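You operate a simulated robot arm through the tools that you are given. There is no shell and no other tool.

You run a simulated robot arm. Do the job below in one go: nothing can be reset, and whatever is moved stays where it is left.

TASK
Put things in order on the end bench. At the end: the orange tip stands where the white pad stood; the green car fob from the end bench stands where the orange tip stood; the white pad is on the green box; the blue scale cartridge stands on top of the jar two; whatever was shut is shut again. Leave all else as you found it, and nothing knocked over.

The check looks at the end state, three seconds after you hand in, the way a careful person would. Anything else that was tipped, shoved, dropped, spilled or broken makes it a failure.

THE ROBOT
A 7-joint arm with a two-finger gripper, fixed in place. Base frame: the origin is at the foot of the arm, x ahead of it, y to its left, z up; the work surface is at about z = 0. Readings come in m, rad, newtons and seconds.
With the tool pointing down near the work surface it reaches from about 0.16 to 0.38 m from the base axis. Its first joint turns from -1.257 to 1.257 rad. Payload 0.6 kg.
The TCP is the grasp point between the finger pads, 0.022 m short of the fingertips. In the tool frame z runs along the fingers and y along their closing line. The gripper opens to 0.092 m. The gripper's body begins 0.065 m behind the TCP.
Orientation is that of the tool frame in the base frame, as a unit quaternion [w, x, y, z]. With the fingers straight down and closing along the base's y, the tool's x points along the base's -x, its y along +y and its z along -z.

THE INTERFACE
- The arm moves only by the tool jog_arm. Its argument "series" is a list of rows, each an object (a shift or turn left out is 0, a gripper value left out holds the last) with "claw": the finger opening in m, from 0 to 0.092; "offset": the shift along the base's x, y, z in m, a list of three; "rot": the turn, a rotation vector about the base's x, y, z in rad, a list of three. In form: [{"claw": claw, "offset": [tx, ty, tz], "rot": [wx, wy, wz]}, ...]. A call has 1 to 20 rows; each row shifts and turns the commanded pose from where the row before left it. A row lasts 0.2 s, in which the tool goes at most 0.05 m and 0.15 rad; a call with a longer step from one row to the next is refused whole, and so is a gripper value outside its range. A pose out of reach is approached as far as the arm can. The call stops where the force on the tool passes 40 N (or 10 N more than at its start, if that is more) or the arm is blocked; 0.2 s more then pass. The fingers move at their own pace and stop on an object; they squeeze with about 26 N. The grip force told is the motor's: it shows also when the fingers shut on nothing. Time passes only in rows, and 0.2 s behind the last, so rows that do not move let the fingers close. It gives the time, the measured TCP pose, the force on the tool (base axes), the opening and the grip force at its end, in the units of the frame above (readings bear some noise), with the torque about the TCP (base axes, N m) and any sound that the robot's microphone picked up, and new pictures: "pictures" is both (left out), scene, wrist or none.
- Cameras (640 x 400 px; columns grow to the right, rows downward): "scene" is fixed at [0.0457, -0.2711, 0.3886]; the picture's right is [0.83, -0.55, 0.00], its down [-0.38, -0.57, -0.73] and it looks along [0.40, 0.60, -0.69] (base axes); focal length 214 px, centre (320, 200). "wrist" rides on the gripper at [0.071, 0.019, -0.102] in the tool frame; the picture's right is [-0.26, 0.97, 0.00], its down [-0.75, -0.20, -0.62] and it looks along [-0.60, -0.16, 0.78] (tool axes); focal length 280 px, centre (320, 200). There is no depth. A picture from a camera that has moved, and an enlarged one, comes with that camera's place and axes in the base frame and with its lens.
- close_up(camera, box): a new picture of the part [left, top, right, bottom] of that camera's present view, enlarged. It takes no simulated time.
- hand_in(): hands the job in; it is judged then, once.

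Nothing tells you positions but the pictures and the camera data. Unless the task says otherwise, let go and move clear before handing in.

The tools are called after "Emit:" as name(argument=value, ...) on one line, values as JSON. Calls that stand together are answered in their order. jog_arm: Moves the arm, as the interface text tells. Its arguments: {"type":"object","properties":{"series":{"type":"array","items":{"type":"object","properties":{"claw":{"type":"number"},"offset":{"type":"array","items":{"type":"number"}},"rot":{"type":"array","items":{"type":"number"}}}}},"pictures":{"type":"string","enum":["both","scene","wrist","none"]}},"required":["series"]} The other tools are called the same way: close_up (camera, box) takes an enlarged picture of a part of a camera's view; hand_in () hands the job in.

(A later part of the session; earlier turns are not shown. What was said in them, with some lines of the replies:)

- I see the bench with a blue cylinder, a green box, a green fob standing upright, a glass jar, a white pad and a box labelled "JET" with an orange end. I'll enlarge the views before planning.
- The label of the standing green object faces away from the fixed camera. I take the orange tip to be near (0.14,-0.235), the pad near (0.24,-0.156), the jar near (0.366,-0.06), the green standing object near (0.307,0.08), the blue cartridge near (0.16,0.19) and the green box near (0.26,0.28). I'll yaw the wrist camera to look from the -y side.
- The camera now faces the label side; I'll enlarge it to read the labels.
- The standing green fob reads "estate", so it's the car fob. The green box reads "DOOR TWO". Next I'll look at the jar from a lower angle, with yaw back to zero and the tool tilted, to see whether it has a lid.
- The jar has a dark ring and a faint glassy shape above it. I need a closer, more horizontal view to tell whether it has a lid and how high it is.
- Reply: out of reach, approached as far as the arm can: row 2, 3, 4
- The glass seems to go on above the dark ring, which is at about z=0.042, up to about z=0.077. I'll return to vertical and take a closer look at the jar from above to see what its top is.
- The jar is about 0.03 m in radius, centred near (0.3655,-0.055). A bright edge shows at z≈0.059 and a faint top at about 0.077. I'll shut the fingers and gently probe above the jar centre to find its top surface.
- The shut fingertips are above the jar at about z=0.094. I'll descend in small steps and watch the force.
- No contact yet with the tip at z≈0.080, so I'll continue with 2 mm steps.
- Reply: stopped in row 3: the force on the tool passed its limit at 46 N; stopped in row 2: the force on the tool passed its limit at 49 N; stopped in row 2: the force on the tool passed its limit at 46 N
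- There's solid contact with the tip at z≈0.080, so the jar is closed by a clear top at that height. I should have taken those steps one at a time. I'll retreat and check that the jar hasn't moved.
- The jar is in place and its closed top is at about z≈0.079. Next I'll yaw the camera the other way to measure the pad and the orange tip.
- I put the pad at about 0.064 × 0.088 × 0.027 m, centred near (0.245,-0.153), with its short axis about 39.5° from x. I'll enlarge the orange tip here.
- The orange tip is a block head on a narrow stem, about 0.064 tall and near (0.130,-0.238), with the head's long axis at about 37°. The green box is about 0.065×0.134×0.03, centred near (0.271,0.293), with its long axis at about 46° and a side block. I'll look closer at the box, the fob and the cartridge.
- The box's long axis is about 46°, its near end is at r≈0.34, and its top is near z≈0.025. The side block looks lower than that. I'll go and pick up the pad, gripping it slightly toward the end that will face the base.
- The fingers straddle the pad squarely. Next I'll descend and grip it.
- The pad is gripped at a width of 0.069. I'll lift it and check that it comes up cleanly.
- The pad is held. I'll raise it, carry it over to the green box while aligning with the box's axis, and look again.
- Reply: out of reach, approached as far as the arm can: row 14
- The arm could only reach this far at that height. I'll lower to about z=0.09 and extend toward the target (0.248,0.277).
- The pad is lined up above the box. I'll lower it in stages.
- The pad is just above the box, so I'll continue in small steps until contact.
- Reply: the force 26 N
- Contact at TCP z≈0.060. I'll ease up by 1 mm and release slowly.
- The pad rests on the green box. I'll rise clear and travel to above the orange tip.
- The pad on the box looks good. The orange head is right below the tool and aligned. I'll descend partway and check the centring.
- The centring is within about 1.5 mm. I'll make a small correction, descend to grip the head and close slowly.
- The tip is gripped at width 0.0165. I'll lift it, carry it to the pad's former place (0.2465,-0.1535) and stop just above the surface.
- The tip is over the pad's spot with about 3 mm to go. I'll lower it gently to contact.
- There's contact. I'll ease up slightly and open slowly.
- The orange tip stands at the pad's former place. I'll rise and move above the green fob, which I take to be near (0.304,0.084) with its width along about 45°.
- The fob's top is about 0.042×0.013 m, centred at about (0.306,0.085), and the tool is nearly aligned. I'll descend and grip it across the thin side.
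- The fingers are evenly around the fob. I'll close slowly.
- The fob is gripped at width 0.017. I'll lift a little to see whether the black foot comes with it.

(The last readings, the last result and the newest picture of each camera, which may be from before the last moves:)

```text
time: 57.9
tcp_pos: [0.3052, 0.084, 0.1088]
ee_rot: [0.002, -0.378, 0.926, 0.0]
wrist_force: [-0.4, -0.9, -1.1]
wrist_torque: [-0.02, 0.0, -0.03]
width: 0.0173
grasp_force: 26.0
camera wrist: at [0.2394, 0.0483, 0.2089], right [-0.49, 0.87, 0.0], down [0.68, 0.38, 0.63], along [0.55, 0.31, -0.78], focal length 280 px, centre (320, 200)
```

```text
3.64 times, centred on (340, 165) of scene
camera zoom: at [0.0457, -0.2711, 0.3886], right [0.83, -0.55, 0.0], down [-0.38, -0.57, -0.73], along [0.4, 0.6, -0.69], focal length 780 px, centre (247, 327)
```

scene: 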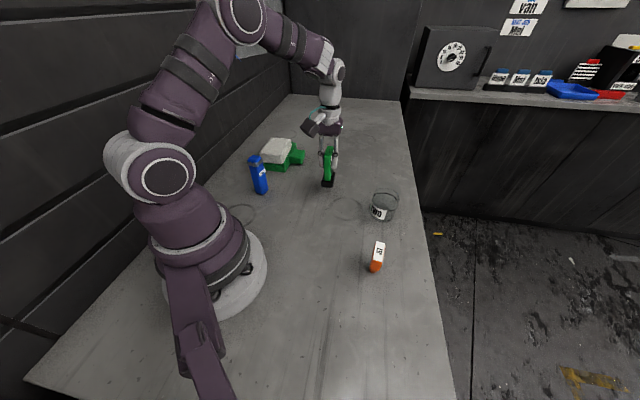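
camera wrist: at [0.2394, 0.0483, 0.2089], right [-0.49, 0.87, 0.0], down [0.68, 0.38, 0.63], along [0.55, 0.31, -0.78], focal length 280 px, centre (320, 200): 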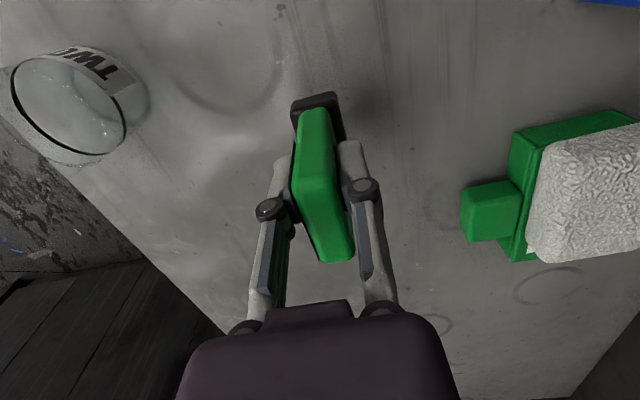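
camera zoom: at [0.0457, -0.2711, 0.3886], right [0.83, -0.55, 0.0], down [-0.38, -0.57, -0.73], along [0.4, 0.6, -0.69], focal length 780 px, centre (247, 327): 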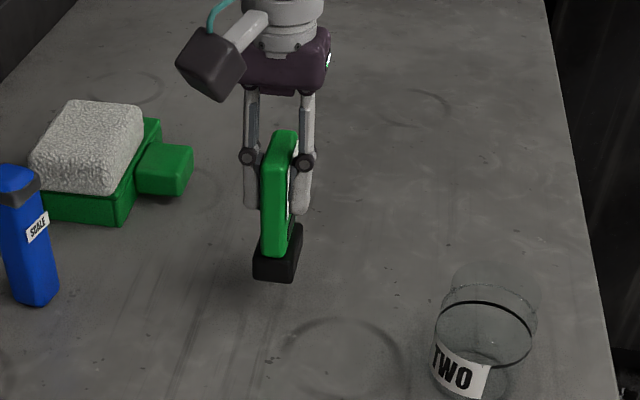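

The foot comes along; it's one piece. I'll raise it and carry it to where the orange tip stood (0.129,-0.237).

Emit:
jog_arm(series=[{"offset": [0, 0, 0.045]}, {"offset": [0, 0, 0.045]}, {"offset": [-0.01965, -0.03575, 0], "rot": [0, 0, -0.015]}, {"offset": [-0.01965, -0.03575, 0], "rot": [0, 0, -0.015]}, {"offset": [-0.01965, -0.03575, 0], "rot": [0, 0, -0.015]}, {"offset": [-0.01965, -0.03575, 0], "rot": [0, 0, -0.015]}, {"offset": [-0.01965, -0.03575, 0], "rot": [0, 0, -0.015]}, {"offset": [-0.01965, -0.03575, 0], "rot": [0, 0, -0.015]}, {"offset": [-0.01965, -0.03575, 0], "rot": [0, 0, -0.015]}, {"offset": [-0.01965, -0.03575, 0], "rot": [0, 0, -0.015]}, {"offset": [-0.01965, -0.03575, 0], "rot": [0, 0, -0.015]}, {}, {"offset": [0, 0, -0.04]}, {"offset": [0, 0, -0.04]}, {"offset": [0, 0, -0.02]}, {}])

Emit:
close_up(camera="scene", box=[280, 230, 440, 390])

Emit:
close_up(camera="wrist", box=[190, 60, 470, 260])

```text
time: 61.3
tcp_pos: [0.1284, -0.2373, 0.0979]
ee_rot: [0.002, -0.316, 0.949, -0.001]
wrist_force: [-0.2, -0.1, -0.4]
wrist_torque: [-0.04, 0.02, 0.03]
width: 0.0172
grasp_force: 26.2
camera wrist: at [0.0586, -0.2641, 0.1985], right [-0.37, 0.93, 0.0], down [0.72, 0.29, 0.63], along [0.58, 0.23, -0.78], focal length 280 px, centre (320, 200)
```

scene: 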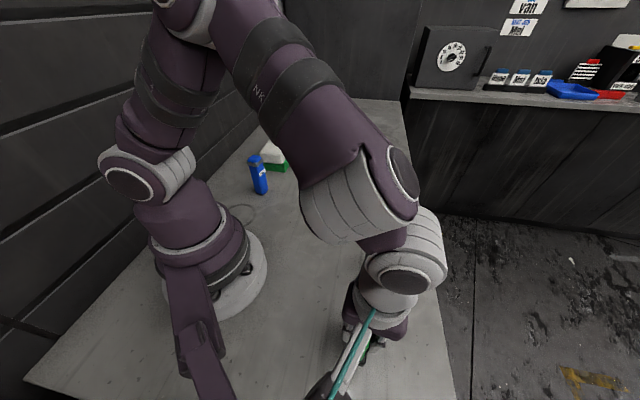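
wrist: 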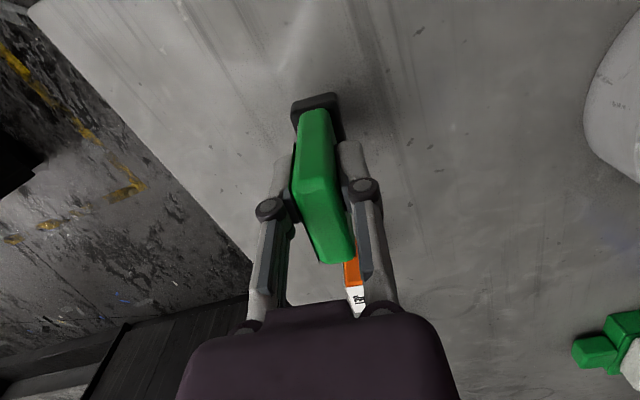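

```text
2.50 times, centred on (360, 310) of scene
camera zoom: at [0.0457, -0.2711, 0.3886], right [0.83, -0.55, 0.0], down [-0.38, -0.57, -0.73], along [0.4, 0.6, -0.69], focal length 536 px, centre (220, -75)
```

zoom: 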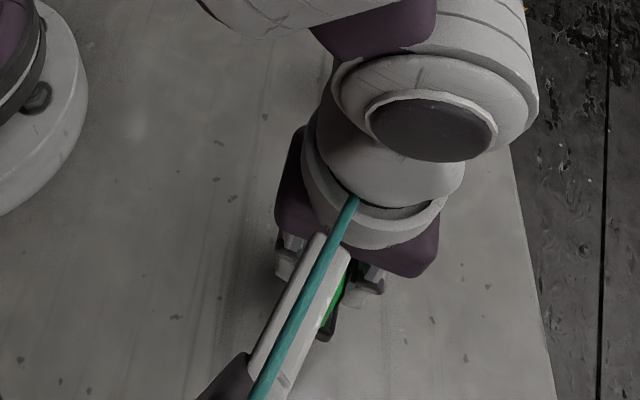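

```text
2.00 times, centred on (330, 160) of wrist
camera zoom: at [0.0586, -0.2641, 0.1985], right [-0.37, 0.93, 0.0], down [0.72, 0.29, 0.63], along [0.58, 0.23, -0.78], focal length 561 px, centre (300, 280)
```

zoom: 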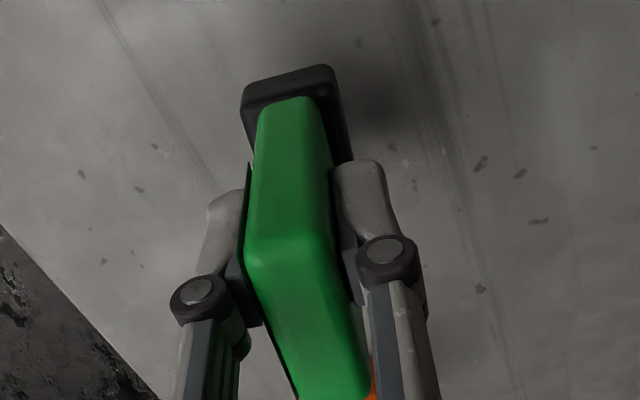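

The fob is over the spot. I'll lower it to near contact.

Emit:
jog_arm(series=[{"offset": [0, 0, -0.01]}, {"offset": [0, 0, -0.006]}, {"offset": [0, 0, -0.002]}, {}], pictures="none")

```text
time: 62.3
tcp_pos: [0.1276, -0.2371, 0.0797]
ee_rot: [0.001, -0.315, 0.949, -0.001]
wrist_force: [0.4, -0.9, -0.7]
wrist_torque: [0.02, -0.01, -0.02]
width: 0.0172
grasp_force: 25.8
```

Emit:
jog_arm(series=[{"offset": [0, 0, -0.001]}, {}], pictures="none")

```text
time: 62.9
tcp_pos: [0.1268, -0.2366, 0.0795]
ee_rot: [0.001, -0.315, 0.949, -0.001]
wrist_force: [0.0, -0.4, 0.0]
wrist_torque: [0.0, 0.0, 0.02]
width: 0.0173
grasp_force: 25.7
```

Emit:
jog_arm(series=[{"offset": [0, 0, -0.001]}, {}], pictures="none")

```text
time: 63.5
tcp_pos: [0.1265, -0.2379, 0.0768]
ee_rot: [0.001, -0.315, 0.949, -0.001]
wrist_force: [1.1, -0.1, -0.2]
wrist_torque: [0.0, 0.0, 0.01]
width: 0.0174
grasp_force: 26.0
```

Emit:
jog_arm(series=[{"offset": [0, 0, -0.0008]}, {}], pictures="none")

```text
time: 64.1
tcp_pos: [0.1274, -0.2381, 0.0786]
ee_rot: [0.002, -0.315, 0.949, -0.003]
wrist_force: [1.7, -3.5, 23.3]
wrist_torque: [-0.06, -0.13, 0.0]
width: 0.0175
grasp_force: 26.1
```

There's contact. I'll ease up half a millimetre and open slowly.

Emit:
jog_arm(series=[{"offset": [0, 0, 0.0006]}, {}, {"claw": 0.02}, {"claw": 0.024}, {"claw": 0.03}, {"claw": 0.045}, {"claw": 0.06}, {"claw": 0.08}, {"claw": 0.09}, {}])

Emit:
close_up(camera="wrist", box=[190, 60, 470, 260])

```text
time: 66.3
tcp_pos: [0.1282, -0.2381, 0.078]
ee_rot: [0.0, -0.315, 0.949, -0.001]
wrist_force: [-0.2, 0.2, 0.2]
wrist_torque: [-0.03, 0.0, -0.01]
width: 0.0898
grasp_force: 0.1
camera wrist: at [0.058, -0.2638, 0.1782], right [-0.37, 0.93, 0.0], down [0.72, 0.29, 0.63], along [0.58, 0.23, -0.78], focal length 280 px, centre (320, 200)
```

scene: 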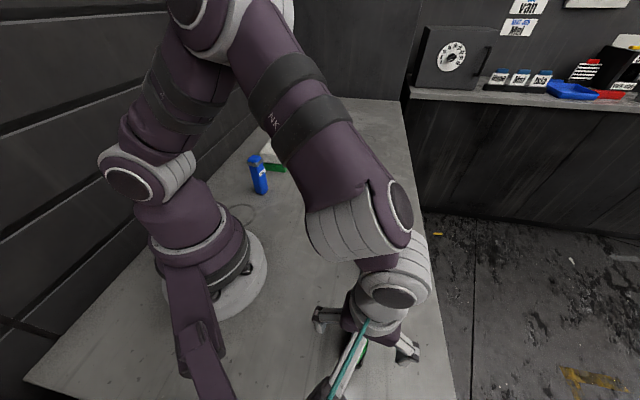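
wrist: 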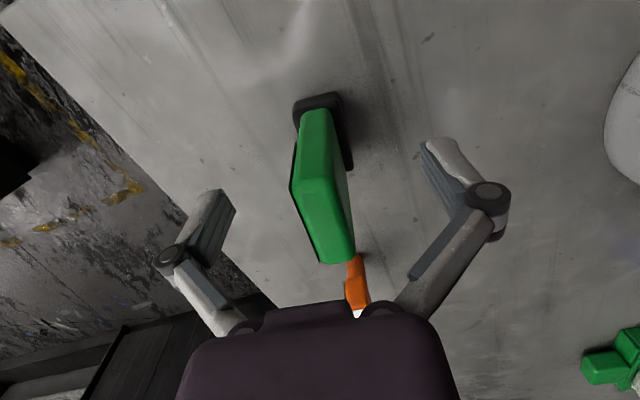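

```text
2.00 times, centred on (330, 160) of wrist
camera zoom: at [0.058, -0.2638, 0.1782], right [-0.37, 0.93, 0.0], down [0.72, 0.29, 0.63], along [0.58, 0.23, -0.78], focal length 561 px, centre (300, 280)
```

zoom: 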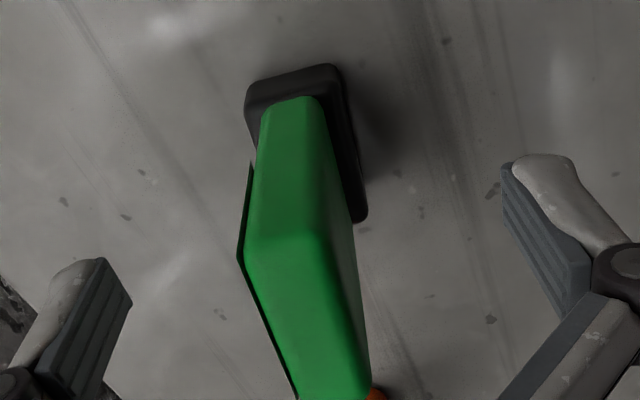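

The fob stands in place. I'll rise and move to look at the blue cartridge.

Emit:
jog_arm(series=[{"offset": [0, 0, 0.03]}, {"offset": [0, 0, 0.04]}, {"offset": [0, 0, 0.04]}, {"offset": [0, 0, 0.03]}, {"offset": [0.017, 0.0397, 0], "rot": [0, 0, 0.093]}, {"offset": [0.017, 0.0397, 0], "rot": [0, 0, 0.093]}, {"offset": [0.017, 0.0397, 0], "rot": [0, 0, 0.093]}, {"offset": [0.017, 0.0397, 0], "rot": [0, 0, 0.093]}, {"offset": [0.017, 0.0397, 0], "rot": [0, 0, 0.093]}, {"offset": [0.017, 0.0397, 0], "rot": [0, 0, 0.093]}, {"offset": [-0.0125, 0.0325, 0], "rot": [0, 0, 0.093]}, {"offset": [-0.0125, 0.0325, 0], "rot": [0, 0, 0.093]}, {"offset": [-0.0125, 0.0325, 0], "rot": [0, 0, 0.093]}, {"offset": [-0.0125, 0.0325, 0], "rot": [0, 0, 0.093]}, {}])

Emit:
close_up(camera="wrist", box=[230, 20, 430, 200])

Emit:
close_up(camera="scene", box=[300, 200, 440, 380])

```text
time: 69.5
tcp_pos: [0.1794, 0.1305, 0.2173]
ee_rot: [-0.001, 0.708, -0.707, 0.0]
wrist_force: [0.1, 0.6, 0.5]
wrist_torque: [0.01, -0.01, -0.02]
width: 0.0903
grasp_force: 0.0
camera wrist: at [0.1588, 0.0601, 0.3183], right [-0.97, 0.26, 0.0], down [0.2, 0.75, 0.63], along [0.16, 0.6, -0.78], focal length 280 px, centre (320, 200)
```

scene: 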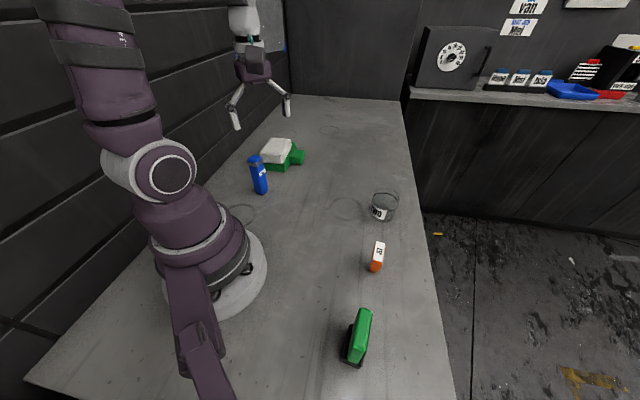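
wrist: 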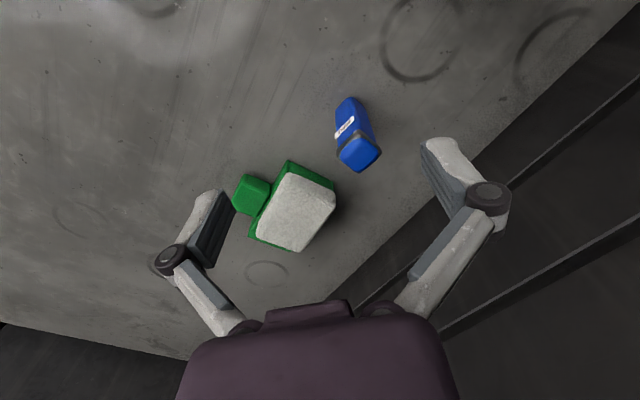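

```text
2.22 times, centred on (330, 110) of wrist
camera zoom: at [0.1588, 0.0601, 0.3183], right [-0.97, 0.26, 0.0], down [0.2, 0.75, 0.63], along [0.16, 0.6, -0.78], focal length 623 px, centre (298, 400)
```

zoom: 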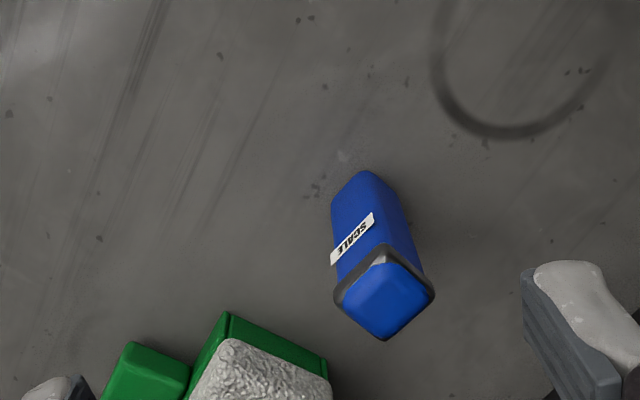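

```text
2.22 times, centred on (370, 290) of scene
camera zoom: at [0.0457, -0.2711, 0.3886], right [0.83, -0.55, 0.0], down [-0.38, -0.57, -0.73], along [0.4, 0.6, -0.69], focal length 477 px, centre (209, 0)
```

zoom: 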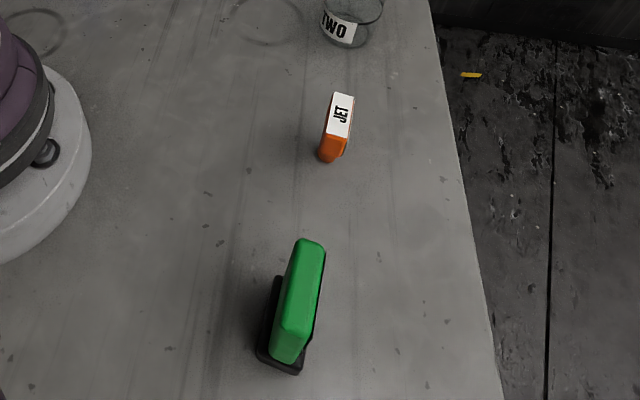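

The cartridge is about 0.029 square, centred near (0.157,0.189), with its sides at 34° and 124°. I'll line up above it.

Emit:
jog_arm(series=[{"offset": [-0.0031, 0.0084, 0], "rot": [0, 0, -0.14]}, {"offset": [-0.0031, 0.0084, 0], "rot": [0, 0, -0.14]}, {"offset": [-0.0031, 0.0084, 0], "rot": [0, 0, -0.14]}, {"offset": [-0.0031, 0.0084, 0], "rot": [0, 0, -0.14]}, {"offset": [-0.0031, 0.0084, 0], "rot": [0, 0, -0.14]}, {"offset": [-0.0031, 0.0084, 0], "rot": [0, 0, -0.14]}, {"offset": [-0.0031, 0.0084, 0], "rot": [0, 0, -0.138]}, {"offset": [0, 0, -0.03]}, {}])

Emit:
close_up(camera="wrist", box=[210, 20, 450, 200])

```text
time: 71.5
tcp_pos: [0.1567, 0.1906, 0.1888]
ee_rot: [0.001, -0.291, 0.957, 0.0]
wrist_force: [-0.1, 0.0, -0.1]
wrist_torque: [-0.01, -0.02, 0.01]
width: 0.0899
grasp_force: 0.0
camera wrist: at [0.0864, 0.1666, 0.2877], right [-0.32, 0.95, 0.0], down [0.74, 0.25, 0.63], along [0.59, 0.2, -0.78], focal length 280 px, centre (320, 200)
```

scene: 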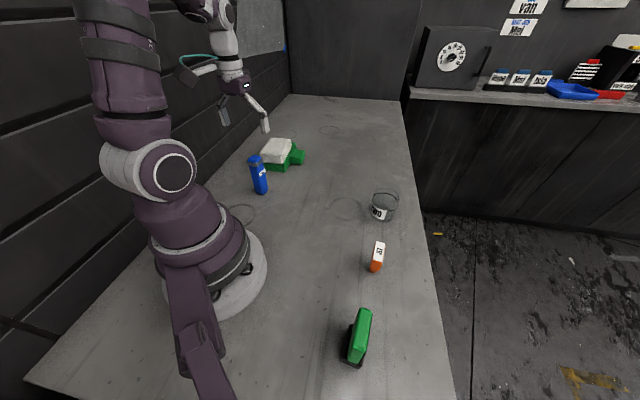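
wrist: 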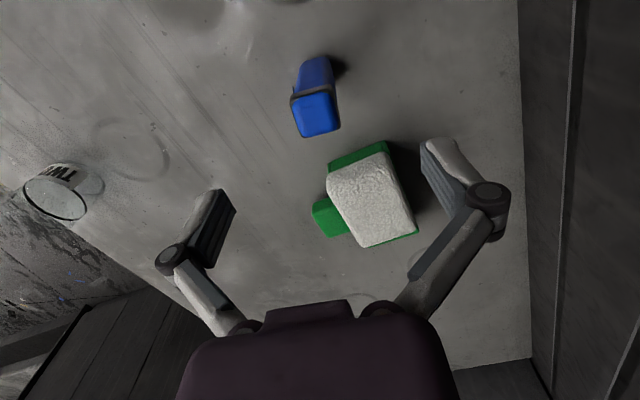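

```text
2.22 times, centred on (330, 110) of wrist
camera zoom: at [0.0864, 0.1666, 0.2877], right [-0.32, 0.95, 0.0], down [0.74, 0.25, 0.63], along [0.59, 0.2, -0.78], focal length 623 px, centre (298, 400)
```

zoom: 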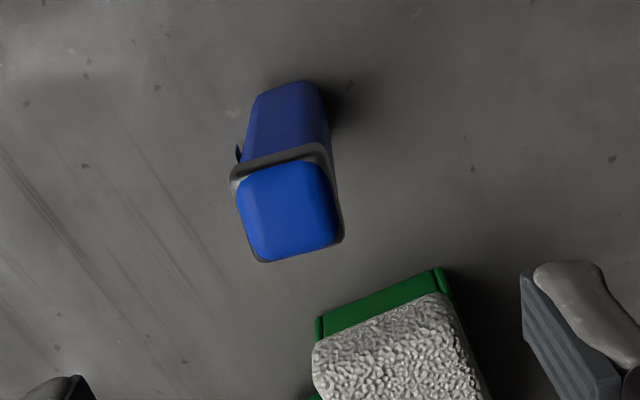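

Orientation matches. I'll apply a small centring correction, then descend partway and check.

Emit:
jog_arm(series=[{"offset": [0.0027, -0.0014, -0.03]}, {"offset": [0, 0, -0.025]}, {}], pictures="wrist")

Emit:
close_up(camera="wrist", box=[190, 40, 470, 240])

```text
time: 72.3
tcp_pos: [0.1598, 0.1875, 0.1325]
ee_rot: [0.001, -0.292, 0.956, -0.001]
wrist_force: [0.6, 0.5, -0.2]
wrist_torque: [0.0, 0.0, -0.03]
width: 0.09
grasp_force: 0.1
camera wrist: at [0.0892, 0.1654, 0.2326], right [-0.32, 0.95, 0.0], down [0.74, 0.25, 0.63], along [0.59, 0.2, -0.78], focal length 280 px, centre (320, 200)
```

wrist: 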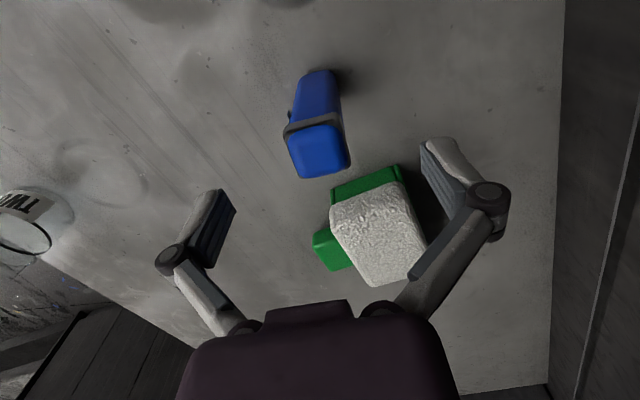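

```text
2.00 times, centred on (330, 140) of wrist
camera zoom: at [0.0892, 0.1654, 0.2326], right [-0.32, 0.95, 0.0], down [0.74, 0.25, 0.63], along [0.59, 0.2, -0.78], focal length 561 px, centre (300, 320)
```

zoom: 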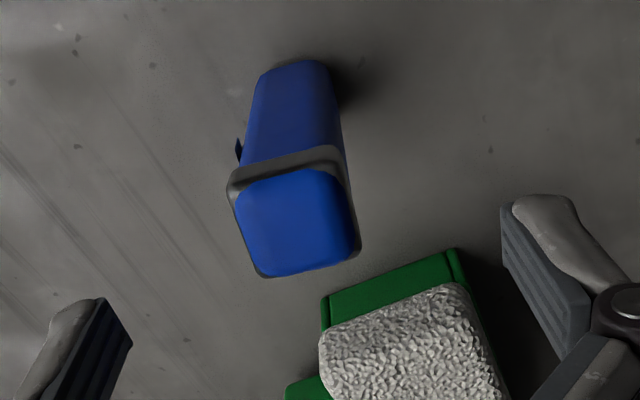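

Centred. Next I'll descend and grip the body slowly.

Emit:
jog_arm(series=[{"offset": [0.001, 0.0008, -0.03]}, {"offset": [0, 0, -0.03]}, {"offset": [0, 0, -0.02]}, {"claw": 0.07}, {"claw": 0.055}, {"claw": 0.042}, {"claw": 0.036}, {"claw": 0.032}, {"claw": 0.028}, {"claw": 0.024}, {"claw": 0.02}, {}])

Emit:
close_up(camera="wrist", box=[190, 40, 470, 240])

Emit:
close_up(camera="scene", box=[210, 110, 330, 220])

```text
time: 74.9
tcp_pos: [0.1614, 0.1886, 0.0518]
ee_rot: [0.001, -0.292, 0.956, -0.001]
wrist_force: [0.0, 0.5, 0.1]
wrist_torque: [0.02, 0.0, -0.06]
width: 0.0291
grasp_force: 26.3
camera wrist: at [0.09, 0.1661, 0.1531], right [-0.32, 0.95, 0.0], down [0.74, 0.25, 0.63], along [0.59, 0.2, -0.78], focal length 280 px, centre (320, 200)
```

scene: 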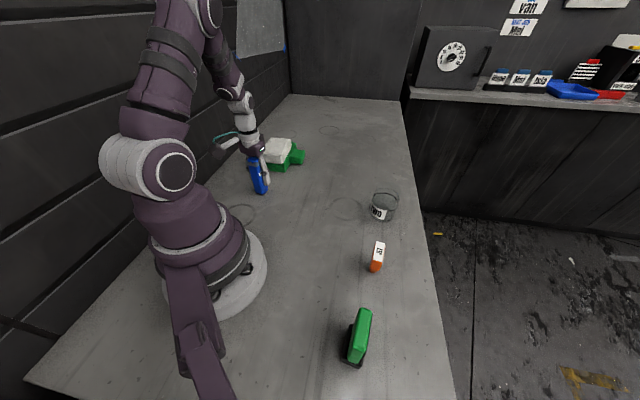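
wrist: 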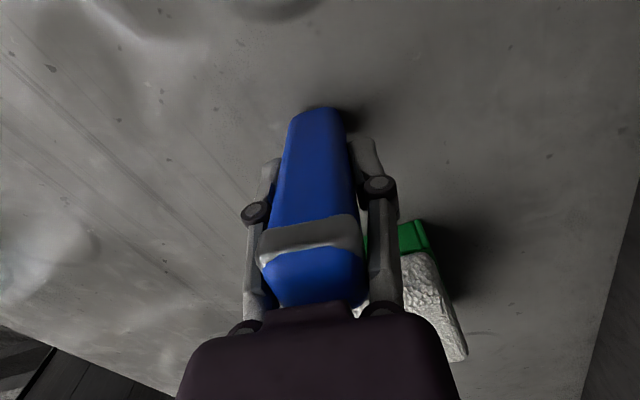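

```text
2.00 times, centred on (330, 140) of wrist
camera zoom: at [0.09, 0.1661, 0.1531], right [-0.32, 0.95, 0.0], down [0.74, 0.25, 0.63], along [0.59, 0.2, -0.78], focal length 561 px, centre (300, 320)
```

zoom: 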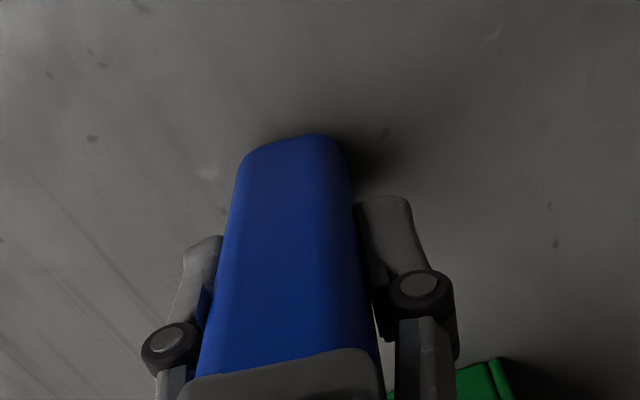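

```text
3.64 times, centred on (270, 165) of scene
camera zoom: at [0.0457, -0.2711, 0.3886], right [0.83, -0.55, 0.0], down [-0.38, -0.57, -0.73], along [0.4, 0.6, -0.69], focal length 780 px, centre (502, 327)
```

zoom: 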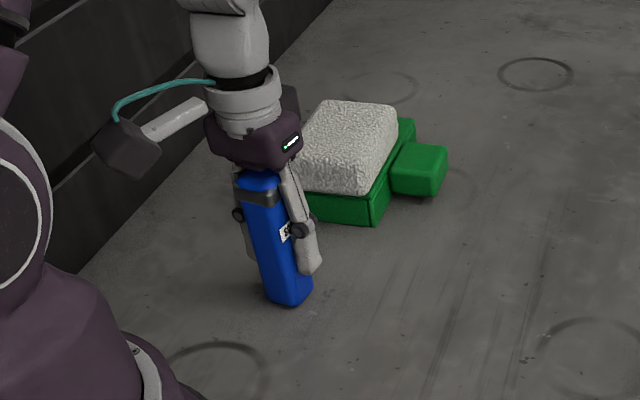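

The cartridge is gripped at width 0.029. I'll recheck the jar's exact place in the scene view before lifting.

Emit:
close_up(camera="scene", box=[350, 165, 420, 235])

```text
5.71 times, centred on (385, 200) of scene
camera zoom: at [0.0457, -0.2711, 0.3886], right [0.83, -0.55, 0.0], down [-0.38, -0.57, -0.73], along [0.4, 0.6, -0.69], focal length 1226 px, centre (-51, 200)
```

zoom: 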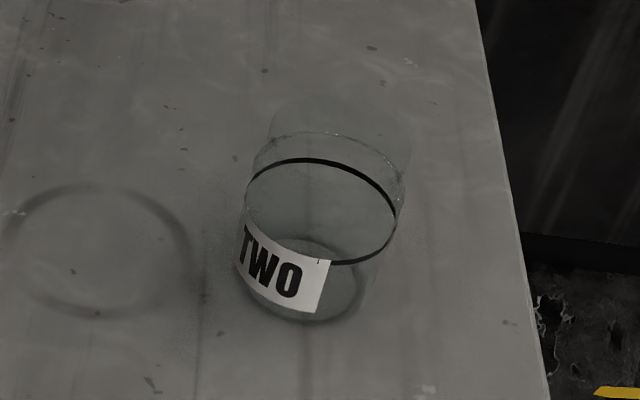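

The jar is centred near (0.367,-0.056). I'll lift the cartridge high and carry it near the jar.

Emit:
jog_arm(series=[{"offset": [0, 0, 0.015]}, {"offset": [0, 0, 0.04]}, {"offset": [0, 0, 0.04]}, {"offset": [0, 0, 0.04]}, {"offset": [0.0241, -0.0334, 0]}, {"offset": [0.0241, -0.0334, 0]}, {"offset": [0.0241, -0.0334, 0]}, {"offset": [0.0241, -0.0334, 0]}, {"offset": [0.0241, -0.0334, 0]}, {"offset": [0.0241, -0.0334, 0]}, {"offset": [0.0241, -0.0334, 0]}, {}])

Emit:
close_up(camera="scene", box=[320, 100, 440, 240])

```text
time: 77.5
tcp_pos: [0.3312, -0.0454, 0.1883]
ee_rot: [0.0, -0.292, 0.956, 0.0]
wrist_force: [0.5, 0.1, -1.3]
wrist_torque: [-0.02, -0.03, 0.0]
width: 0.0293
grasp_force: 26.4
camera wrist: at [0.2604, -0.0681, 0.2891], right [-0.32, 0.95, 0.0], down [0.74, 0.25, 0.63], along [0.59, 0.2, -0.78], focal length 280 px, centre (320, 200)
```

scene: 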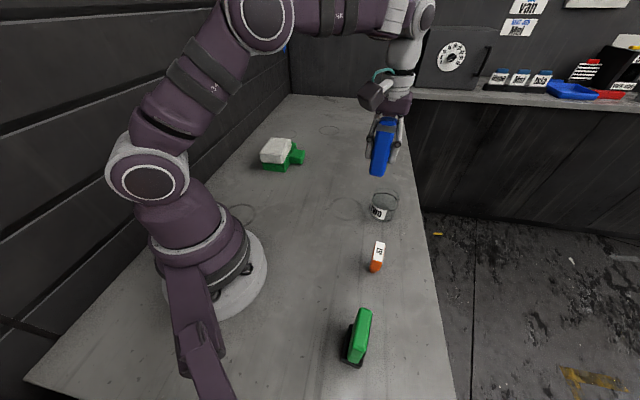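
wrist: 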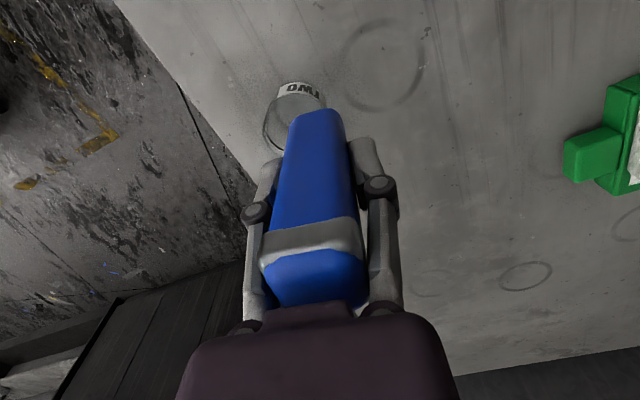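

```text
2.86 times, centred on (380, 170) of scene
camera zoom: at [0.0457, -0.2711, 0.3886], right [0.83, -0.55, 0.0], down [-0.38, -0.57, -0.73], along [0.4, 0.6, -0.69], focal length 613 px, centre (149, 286)
```

zoom: 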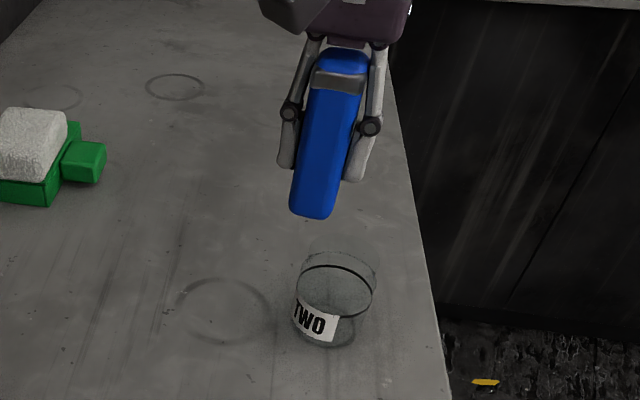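

The cartridge hangs vertically. I'll lower to TCP z≈0.155 and move over the jar centre.

Emit:
jog_arm(series=[{"offset": [0, 0, -0.02]}, {"offset": [0.01, -0.003, -0.01]}, {"offset": [0.013, -0.0036, 0]}, {"offset": [0.0128, -0.0036, 0]}, {}, {}])

Emit:
close_up(camera="scene", box=[320, 100, 440, 240])

Emit:
close_up(camera="wrist", box=[240, 50, 400, 200])

```text
time: 78.9
tcp_pos: [0.3665, -0.0541, 0.1582]
ee_rot: [0.001, -0.292, 0.956, 0.0]
wrist_force: [0.5, 0.1, -1.0]
wrist_torque: [0.0, 0.03, 0.02]
width: 0.029
grasp_force: 25.6
camera wrist: at [0.2955, -0.0784, 0.258], right [-0.32, 0.95, 0.0], down [0.74, 0.25, 0.63], along [0.59, 0.2, -0.78], focal length 280 px, centre (320, 200)
```

scene: 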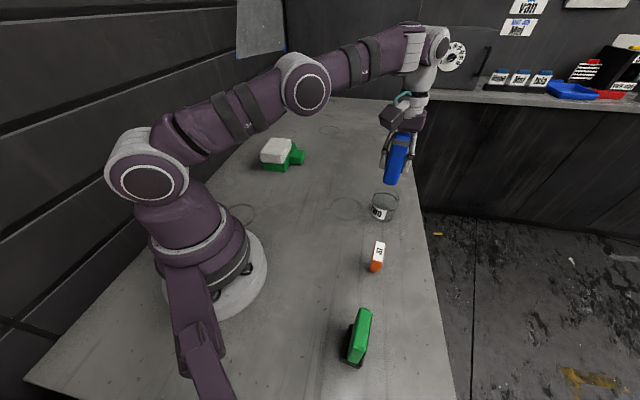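
wrist: 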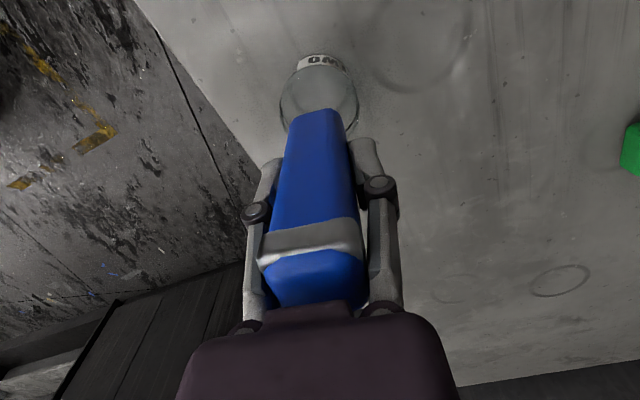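

```text
2.86 times, centred on (380, 170) of scene
camera zoom: at [0.0457, -0.2711, 0.3886], right [0.83, -0.55, 0.0], down [-0.38, -0.57, -0.73], along [0.4, 0.6, -0.69], focal length 613 px, centre (149, 286)
```

zoom: 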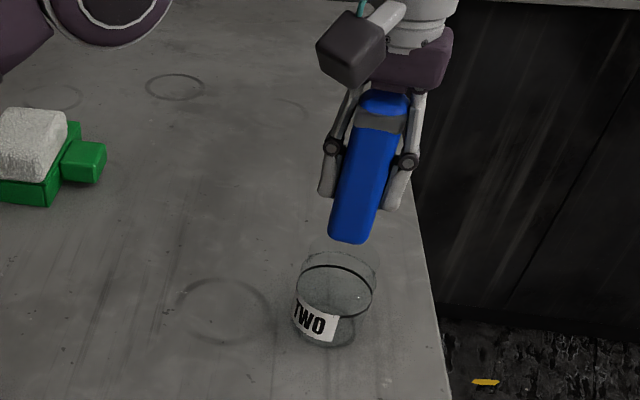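

```text
2.67 times, centred on (320, 125) of wrist
camera zoom: at [0.2955, -0.0784, 0.258], right [-0.32, 0.95, 0.0], down [0.74, 0.25, 0.63], along [0.59, 0.2, -0.78], focal length 748 px, centre (320, 400)
```

zoom: 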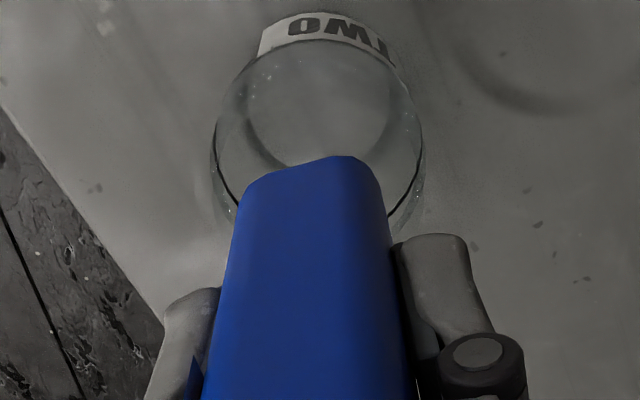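

Alignment is good within a few mm. I'll nudge it slightly and lower toward the lid.

Emit:
jog_arm(series=[{"offset": [0.002, -0.001, -0.008]}, {"offset": [0, 0, -0.008]}, {"offset": [0, 0, -0.006]}, {}])

Emit:
close_up(camera="scene", box=[320, 100, 440, 240])

Emit:
close_up(camera="wrist", box=[240, 50, 400, 200])

```text
time: 79.9
tcp_pos: [0.3697, -0.0557, 0.1359]
ee_rot: [0.001, -0.292, 0.956, 0.0]
wrist_force: [0.0, -0.8, -1.3]
wrist_torque: [0.0, 0.02, 0.0]
width: 0.0294
grasp_force: 25.8
camera wrist: at [0.2973, -0.0791, 0.2361], right [-0.32, 0.95, 0.0], down [0.74, 0.25, 0.63], along [0.59, 0.2, -0.78], focal length 280 px, centre (320, 200)
```

scene: 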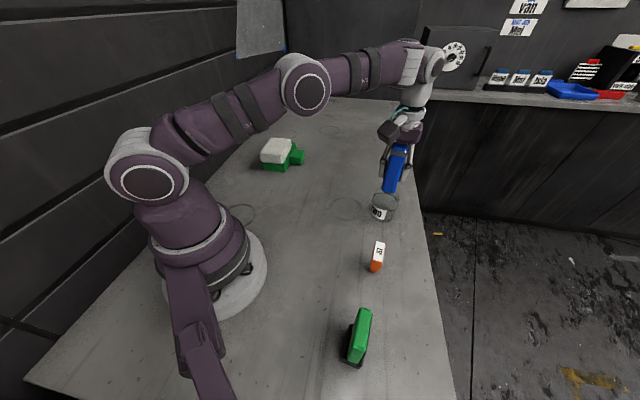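
wrist: 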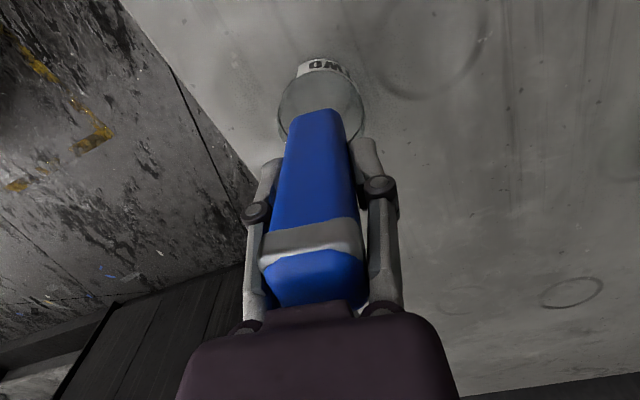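

```text
2.86 times, centred on (380, 170) of scene
camera zoom: at [0.0457, -0.2711, 0.3886], right [0.83, -0.55, 0.0], down [-0.38, -0.57, -0.73], along [0.4, 0.6, -0.69], focal length 613 px, centre (149, 286)
```

zoom: 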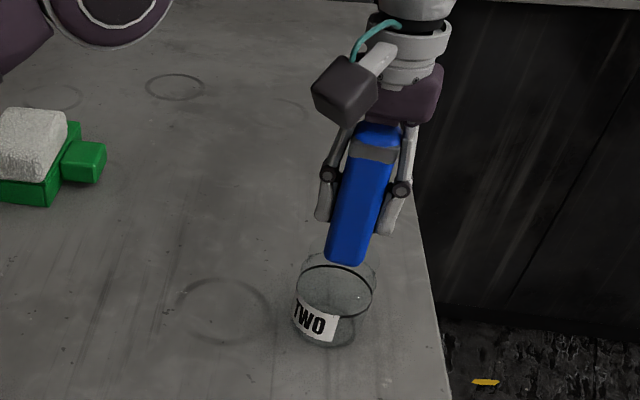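

```text
2.67 times, centred on (320, 125) of wrist
camera zoom: at [0.2973, -0.0791, 0.2361], right [-0.32, 0.95, 0.0], down [0.74, 0.25, 0.63], along [0.59, 0.2, -0.78], focal length 748 px, centre (320, 400)
```

zoom: 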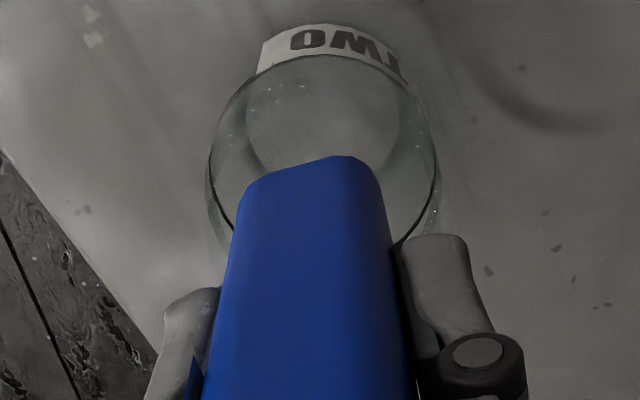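

Close to the lid now. I'll make a small lateral correction and lower in 1.5 mm steps, one call at a time.

Emit:
jog_arm(series=[{"offset": [-0.0015, 0.0012, 0]}, {"offset": [0, 0, -0.0015]}, {"offset": [0, 0, -0.001]}, {}], pictures="none")

```text
time: 80.9
tcp_pos: [0.3671, -0.0546, 0.1341]
ee_rot: [0.001, -0.292, 0.956, -0.001]
wrist_force: [-0.5, -0.1, -0.5]
wrist_torque: [-0.02, 0.0, 0.05]
width: 0.0293
grasp_force: 26.2
```

Emit:
jog_arm(series=[{"offset": [0, 0, -0.001]}, {}], pictures="none")

```text
time: 81.5
tcp_pos: [0.366, -0.0552, 0.1328]
ee_rot: [0.001, -0.293, 0.956, -0.001]
wrist_force: [-1.9, 0.7, 7.8]
wrist_torque: [0.07, 0.13, -0.01]
width: 0.0295
grasp_force: 26.0
```

Light contact at 8 N, with the bottom at about z≈0.081. I'll press 0.4 mm more to seat it and view it before letting go.

Emit:
jog_arm(series=[{"offset": [0, 0, -0.0004]}, {}])

Emit:
close_up(camera="scene", box=[340, 130, 430, 230])

Emit:
close_up(camera="wrist", box=[240, 50, 400, 200])

```text
time: 82.1
tcp_pos: [0.3661, -0.0553, 0.1323]
ee_rot: [0.001, -0.293, 0.956, -0.001]
wrist_force: [-2.1, -1.0, 20.0]
wrist_torque: [0.0, 0.19, 0.01]
width: 0.0293
grasp_force: 25.4
camera wrist: at [0.2954, -0.078, 0.2327], right [-0.32, 0.95, 0.0], down [0.74, 0.25, 0.63], along [0.59, 0.2, -0.78], focal length 280 px, centre (320, 200)
```

scene: 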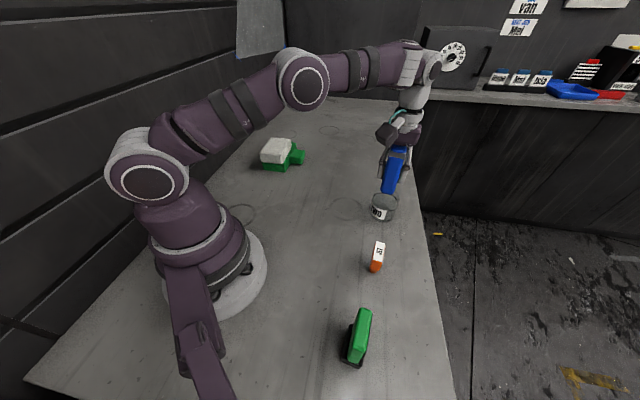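
wrist: 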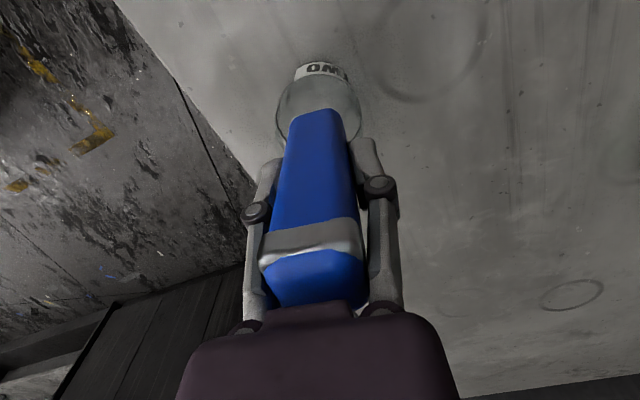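

```text
4.00 times, centred on (385, 180) of scene
camera zoom: at [0.0456, -0.2711, 0.3887], right [0.83, -0.55, 0.0], down [-0.38, -0.57, -0.73], along [0.4, 0.6, -0.69], focal length 858 px, centre (60, 280)
```

zoom: 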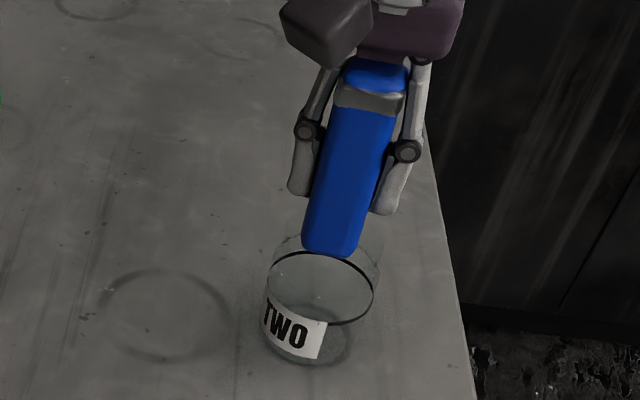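

```text
2.67 times, centred on (320, 125) of wrist
camera zoom: at [0.2954, -0.078, 0.2327], right [-0.32, 0.95, 0.0], down [0.74, 0.25, 0.63], along [0.59, 0.2, -0.78], focal length 748 px, centre (320, 400)
```

zoom: 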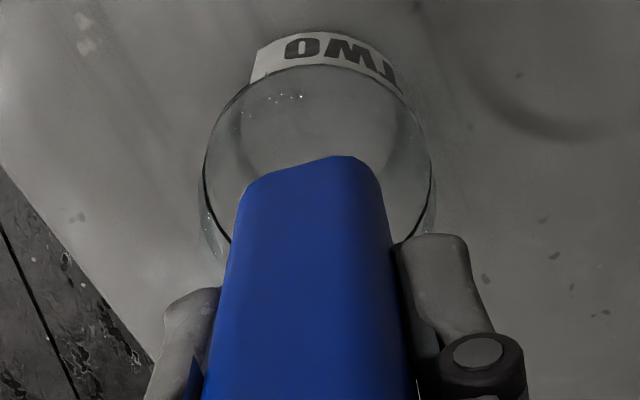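

The cartridge sits centred on the lid. I'll relieve the pressure and open slowly.

Emit:
jog_arm(series=[{"offset": [0, 0, 0.0005]}, {}, {"claw": 0.031}, {"claw": 0.033}, {"claw": 0.036}, {"claw": 0.042}, {"claw": 0.05}, {}])

Emit:
close_up(camera="scene", box=[340, 130, 430, 230])

Emit:
close_up(camera="wrist", box=[220, 50, 420, 250])

```text
time: 83.9
tcp_pos: [0.3666, -0.055, 0.1318]
ee_rot: [0.001, -0.292, 0.956, 0.0]
wrist_force: [0.6, 0.0, -0.5]
wrist_torque: [0.0, 0.01, 0.03]
width: 0.05
grasp_force: 0.1
camera wrist: at [0.2954, -0.078, 0.2328], right [-0.32, 0.95, 0.0], down [0.74, 0.25, 0.63], along [0.59, 0.2, -0.78], focal length 280 px, centre (320, 200)
```

scene: 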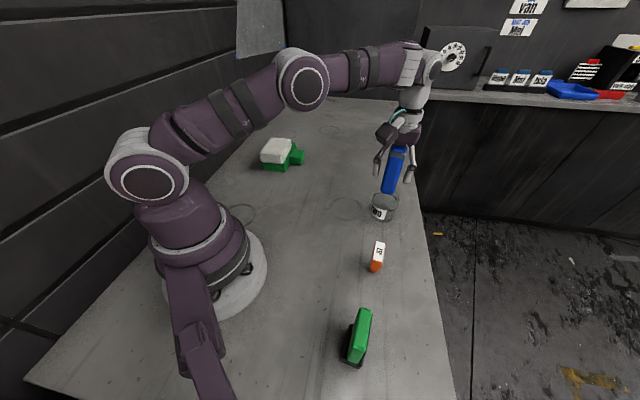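
wrist: 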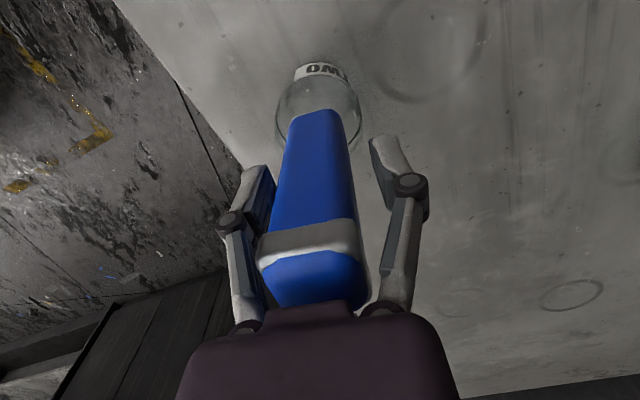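

```text
4.00 times, centred on (385, 180) of scene
camera zoom: at [0.0457, -0.2711, 0.3886], right [0.83, -0.55, 0.0], down [-0.38, -0.57, -0.73], along [0.4, 0.6, -0.69], focal length 858 px, centre (60, 280)
```

zoom: 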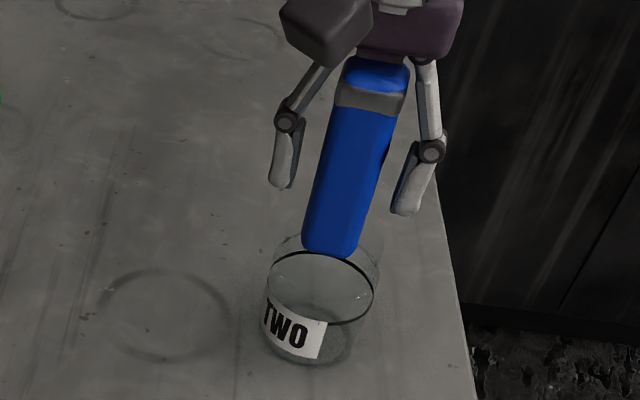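

```text
2.00 times, centred on (320, 150) of wrist
camera zoom: at [0.2954, -0.078, 0.2328], right [-0.32, 0.95, 0.0], down [0.74, 0.25, 0.63], along [0.59, 0.2, -0.78], focal length 561 px, centre (320, 300)
```

zoom: 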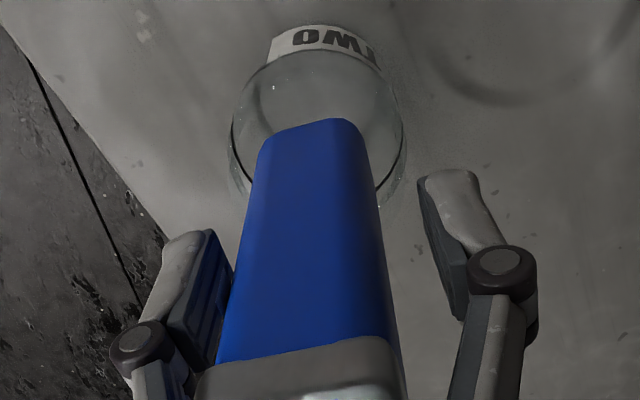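

It stands on its own. I'll open fully, rise slightly, back out along the open side between the fingers, then go up.

Emit:
jog_arm(series=[{"claw": 0.07}, {"claw": 0.09}, {}, {"offset": [0, 0, 0.01]}, {"offset": [0, 0, 0.01]}, {"offset": [-0.0125, -0.0084, 0]}, {"offset": [-0.0125, -0.0084, 0]}, {"offset": [-0.0166, -0.0111, 0]}, {"offset": [-0.0166, -0.0111, 0]}, {"offset": [-0.0166, -0.0111, 0]}, {"offset": [-0.01, 0, 0.04]}, {"offset": [-0.01, 0.03, 0.03]}, {"offset": [-0.01, 0.04, 0.03]}, {"offset": [0, 0.04, 0]}, {}])

Emit:
close_up(camera="scene", box=[320, 120, 440, 240])

Emit:
close_up(camera="scene", box=[220, 110, 340, 220])

Emit:
close_up(camera="scene", box=[300, 220, 440, 380])

```text
refused: row 13 steps farther than a row can; nothing moved
```

```text
3.33 times, centred on (380, 180) of scene
camera zoom: at [0.0457, -0.2711, 0.3886], right [0.83, -0.55, 0.0], down [-0.38, -0.57, -0.73], along [0.4, 0.6, -0.69], focal length 715 px, centre (120, 267)
```

zoom: 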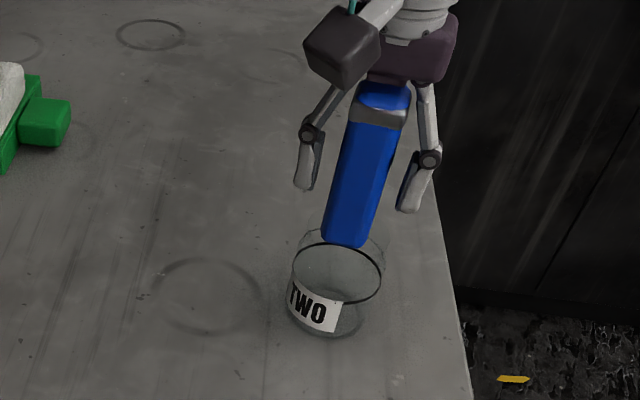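

```text
3.64 times, centred on (280, 165) of scene
camera zoom: at [0.0457, -0.2711, 0.3886], right [0.83, -0.55, 0.0], down [-0.38, -0.57, -0.73], along [0.4, 0.6, -0.69], focal length 780 px, centre (466, 327)
```

zoom: 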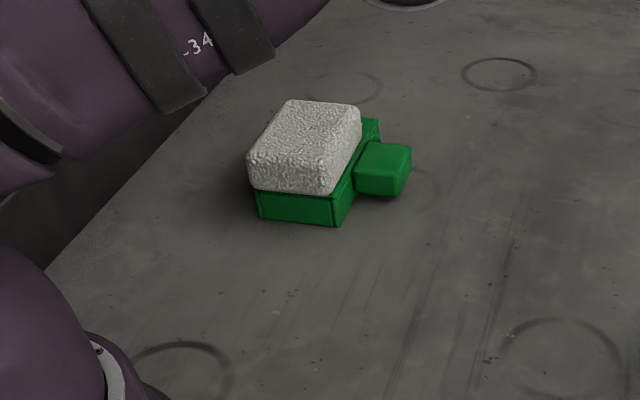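

```text
2.50 times, centred on (370, 300) of scene
camera zoom: at [0.0457, -0.2711, 0.3886], right [0.83, -0.55, 0.0], down [-0.38, -0.57, -0.73], along [0.4, 0.6, -0.69], focal length 536 px, centre (195, -50)
```

zoom: 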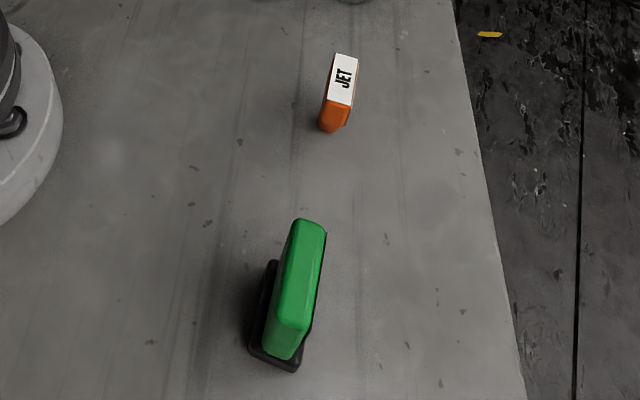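

One row was too long, so nothing moved. I'll repeat the retreat with shorter steps.

Emit:
jog_arm(series=[{"claw": 0.07}, {"claw": 0.09}, {}, {"offset": [0, 0, 0.01]}, {"offset": [0, 0, 0.01]}, {"offset": [-0.0125, -0.0084, 0]}, {"offset": [-0.0125, -0.0084, 0]}, {"offset": [-0.0166, -0.0111, 0]}, {"offset": [-0.0166, -0.0111, 0]}, {"offset": [-0.0166, -0.0111, 0]}, {"offset": [-0.01, 0, 0.04]}, {"offset": [-0.01, 0.02, 0.03]}, {"offset": [0, 0.04, 0.01]}, {"offset": [0, 0.04, 0]}, {}])

Emit:
close_up(camera="scene", box=[320, 120, 440, 240])

```text
time: 87.1
tcp_pos: [0.273, -0.0046, 0.2333]
ee_rot: [0.0, -0.293, 0.956, -0.001]
wrist_force: [0.2, -0.4, 0.4]
wrist_torque: [-0.01, 0.02, -0.01]
width: 0.0899
grasp_force: 0.1
camera wrist: at [0.2016, -0.0286, 0.3333], right [-0.32, 0.95, 0.0], down [0.74, 0.25, 0.63], along [0.59, 0.2, -0.78], focal length 280 px, centre (320, 200)
```

scene: 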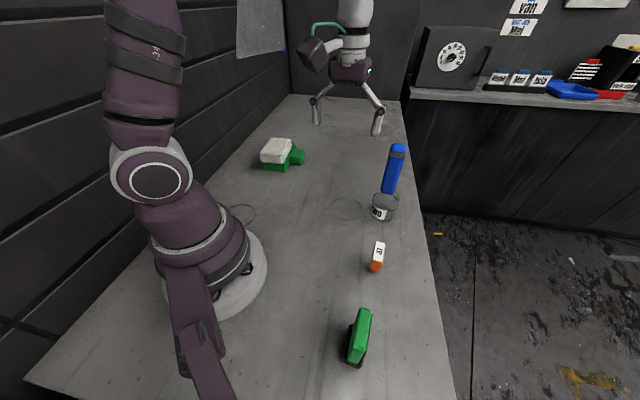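
wrist: 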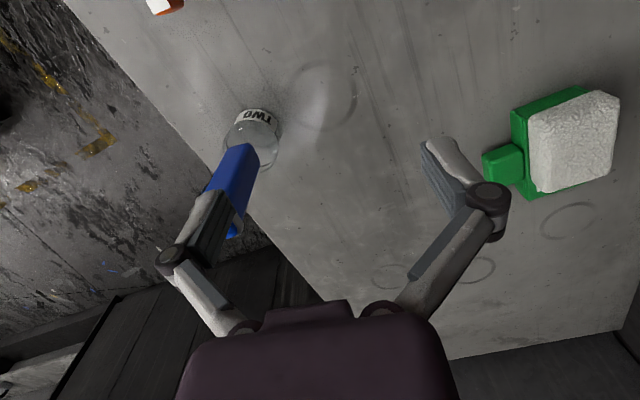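

```text
3.33 times, centred on (380, 180) of scene
camera zoom: at [0.0457, -0.2711, 0.3886], right [0.83, -0.55, 0.0], down [-0.38, -0.57, -0.73], along [0.4, 0.6, -0.69], focal length 715 px, centre (120, 267)
```

zoom: 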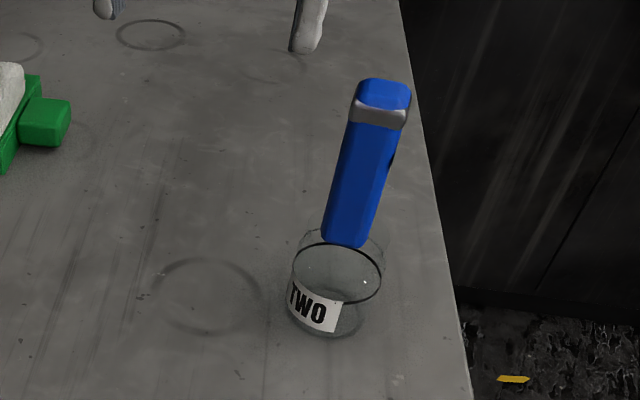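

Everything is placed:
- The pad is on the green box.
- The orange tip stands where the pad stood.
- The fob stands where the tip stood.
- The cartridge stands upright on the closed jar two.

The arm is clear of all of them, so I'm handing in.

Emit:
hand_in()

```text
The job is handed in.
```

The job is handed in, and all four items are where you asked. I don't have the check's verdict yet.

- **White pad:** it rests flat on the green box. It sits toward the end of the box nearest the arm, because the far end was out of reach.
- **Orange tip:** it stands upright where the pad stood.
- **Green car fob** (labelled "estate"): it stands where the orange tip stood, within a few millimetres.
- **Blue scale cartridge:** it stands upright and centred on the clear lid of jar two.

Nothing was opened, so nothing had to be shut again. Nothing was knocked over.

**Jar contact:** I found the jar's clear lid by touching it with the closed fingers. I sent three steps at once, so the arm pressed on the lid three times with up to about 49 N. The jar may have shifted by 1–2 mm, and it looked undamaged in the pictures afterwards.
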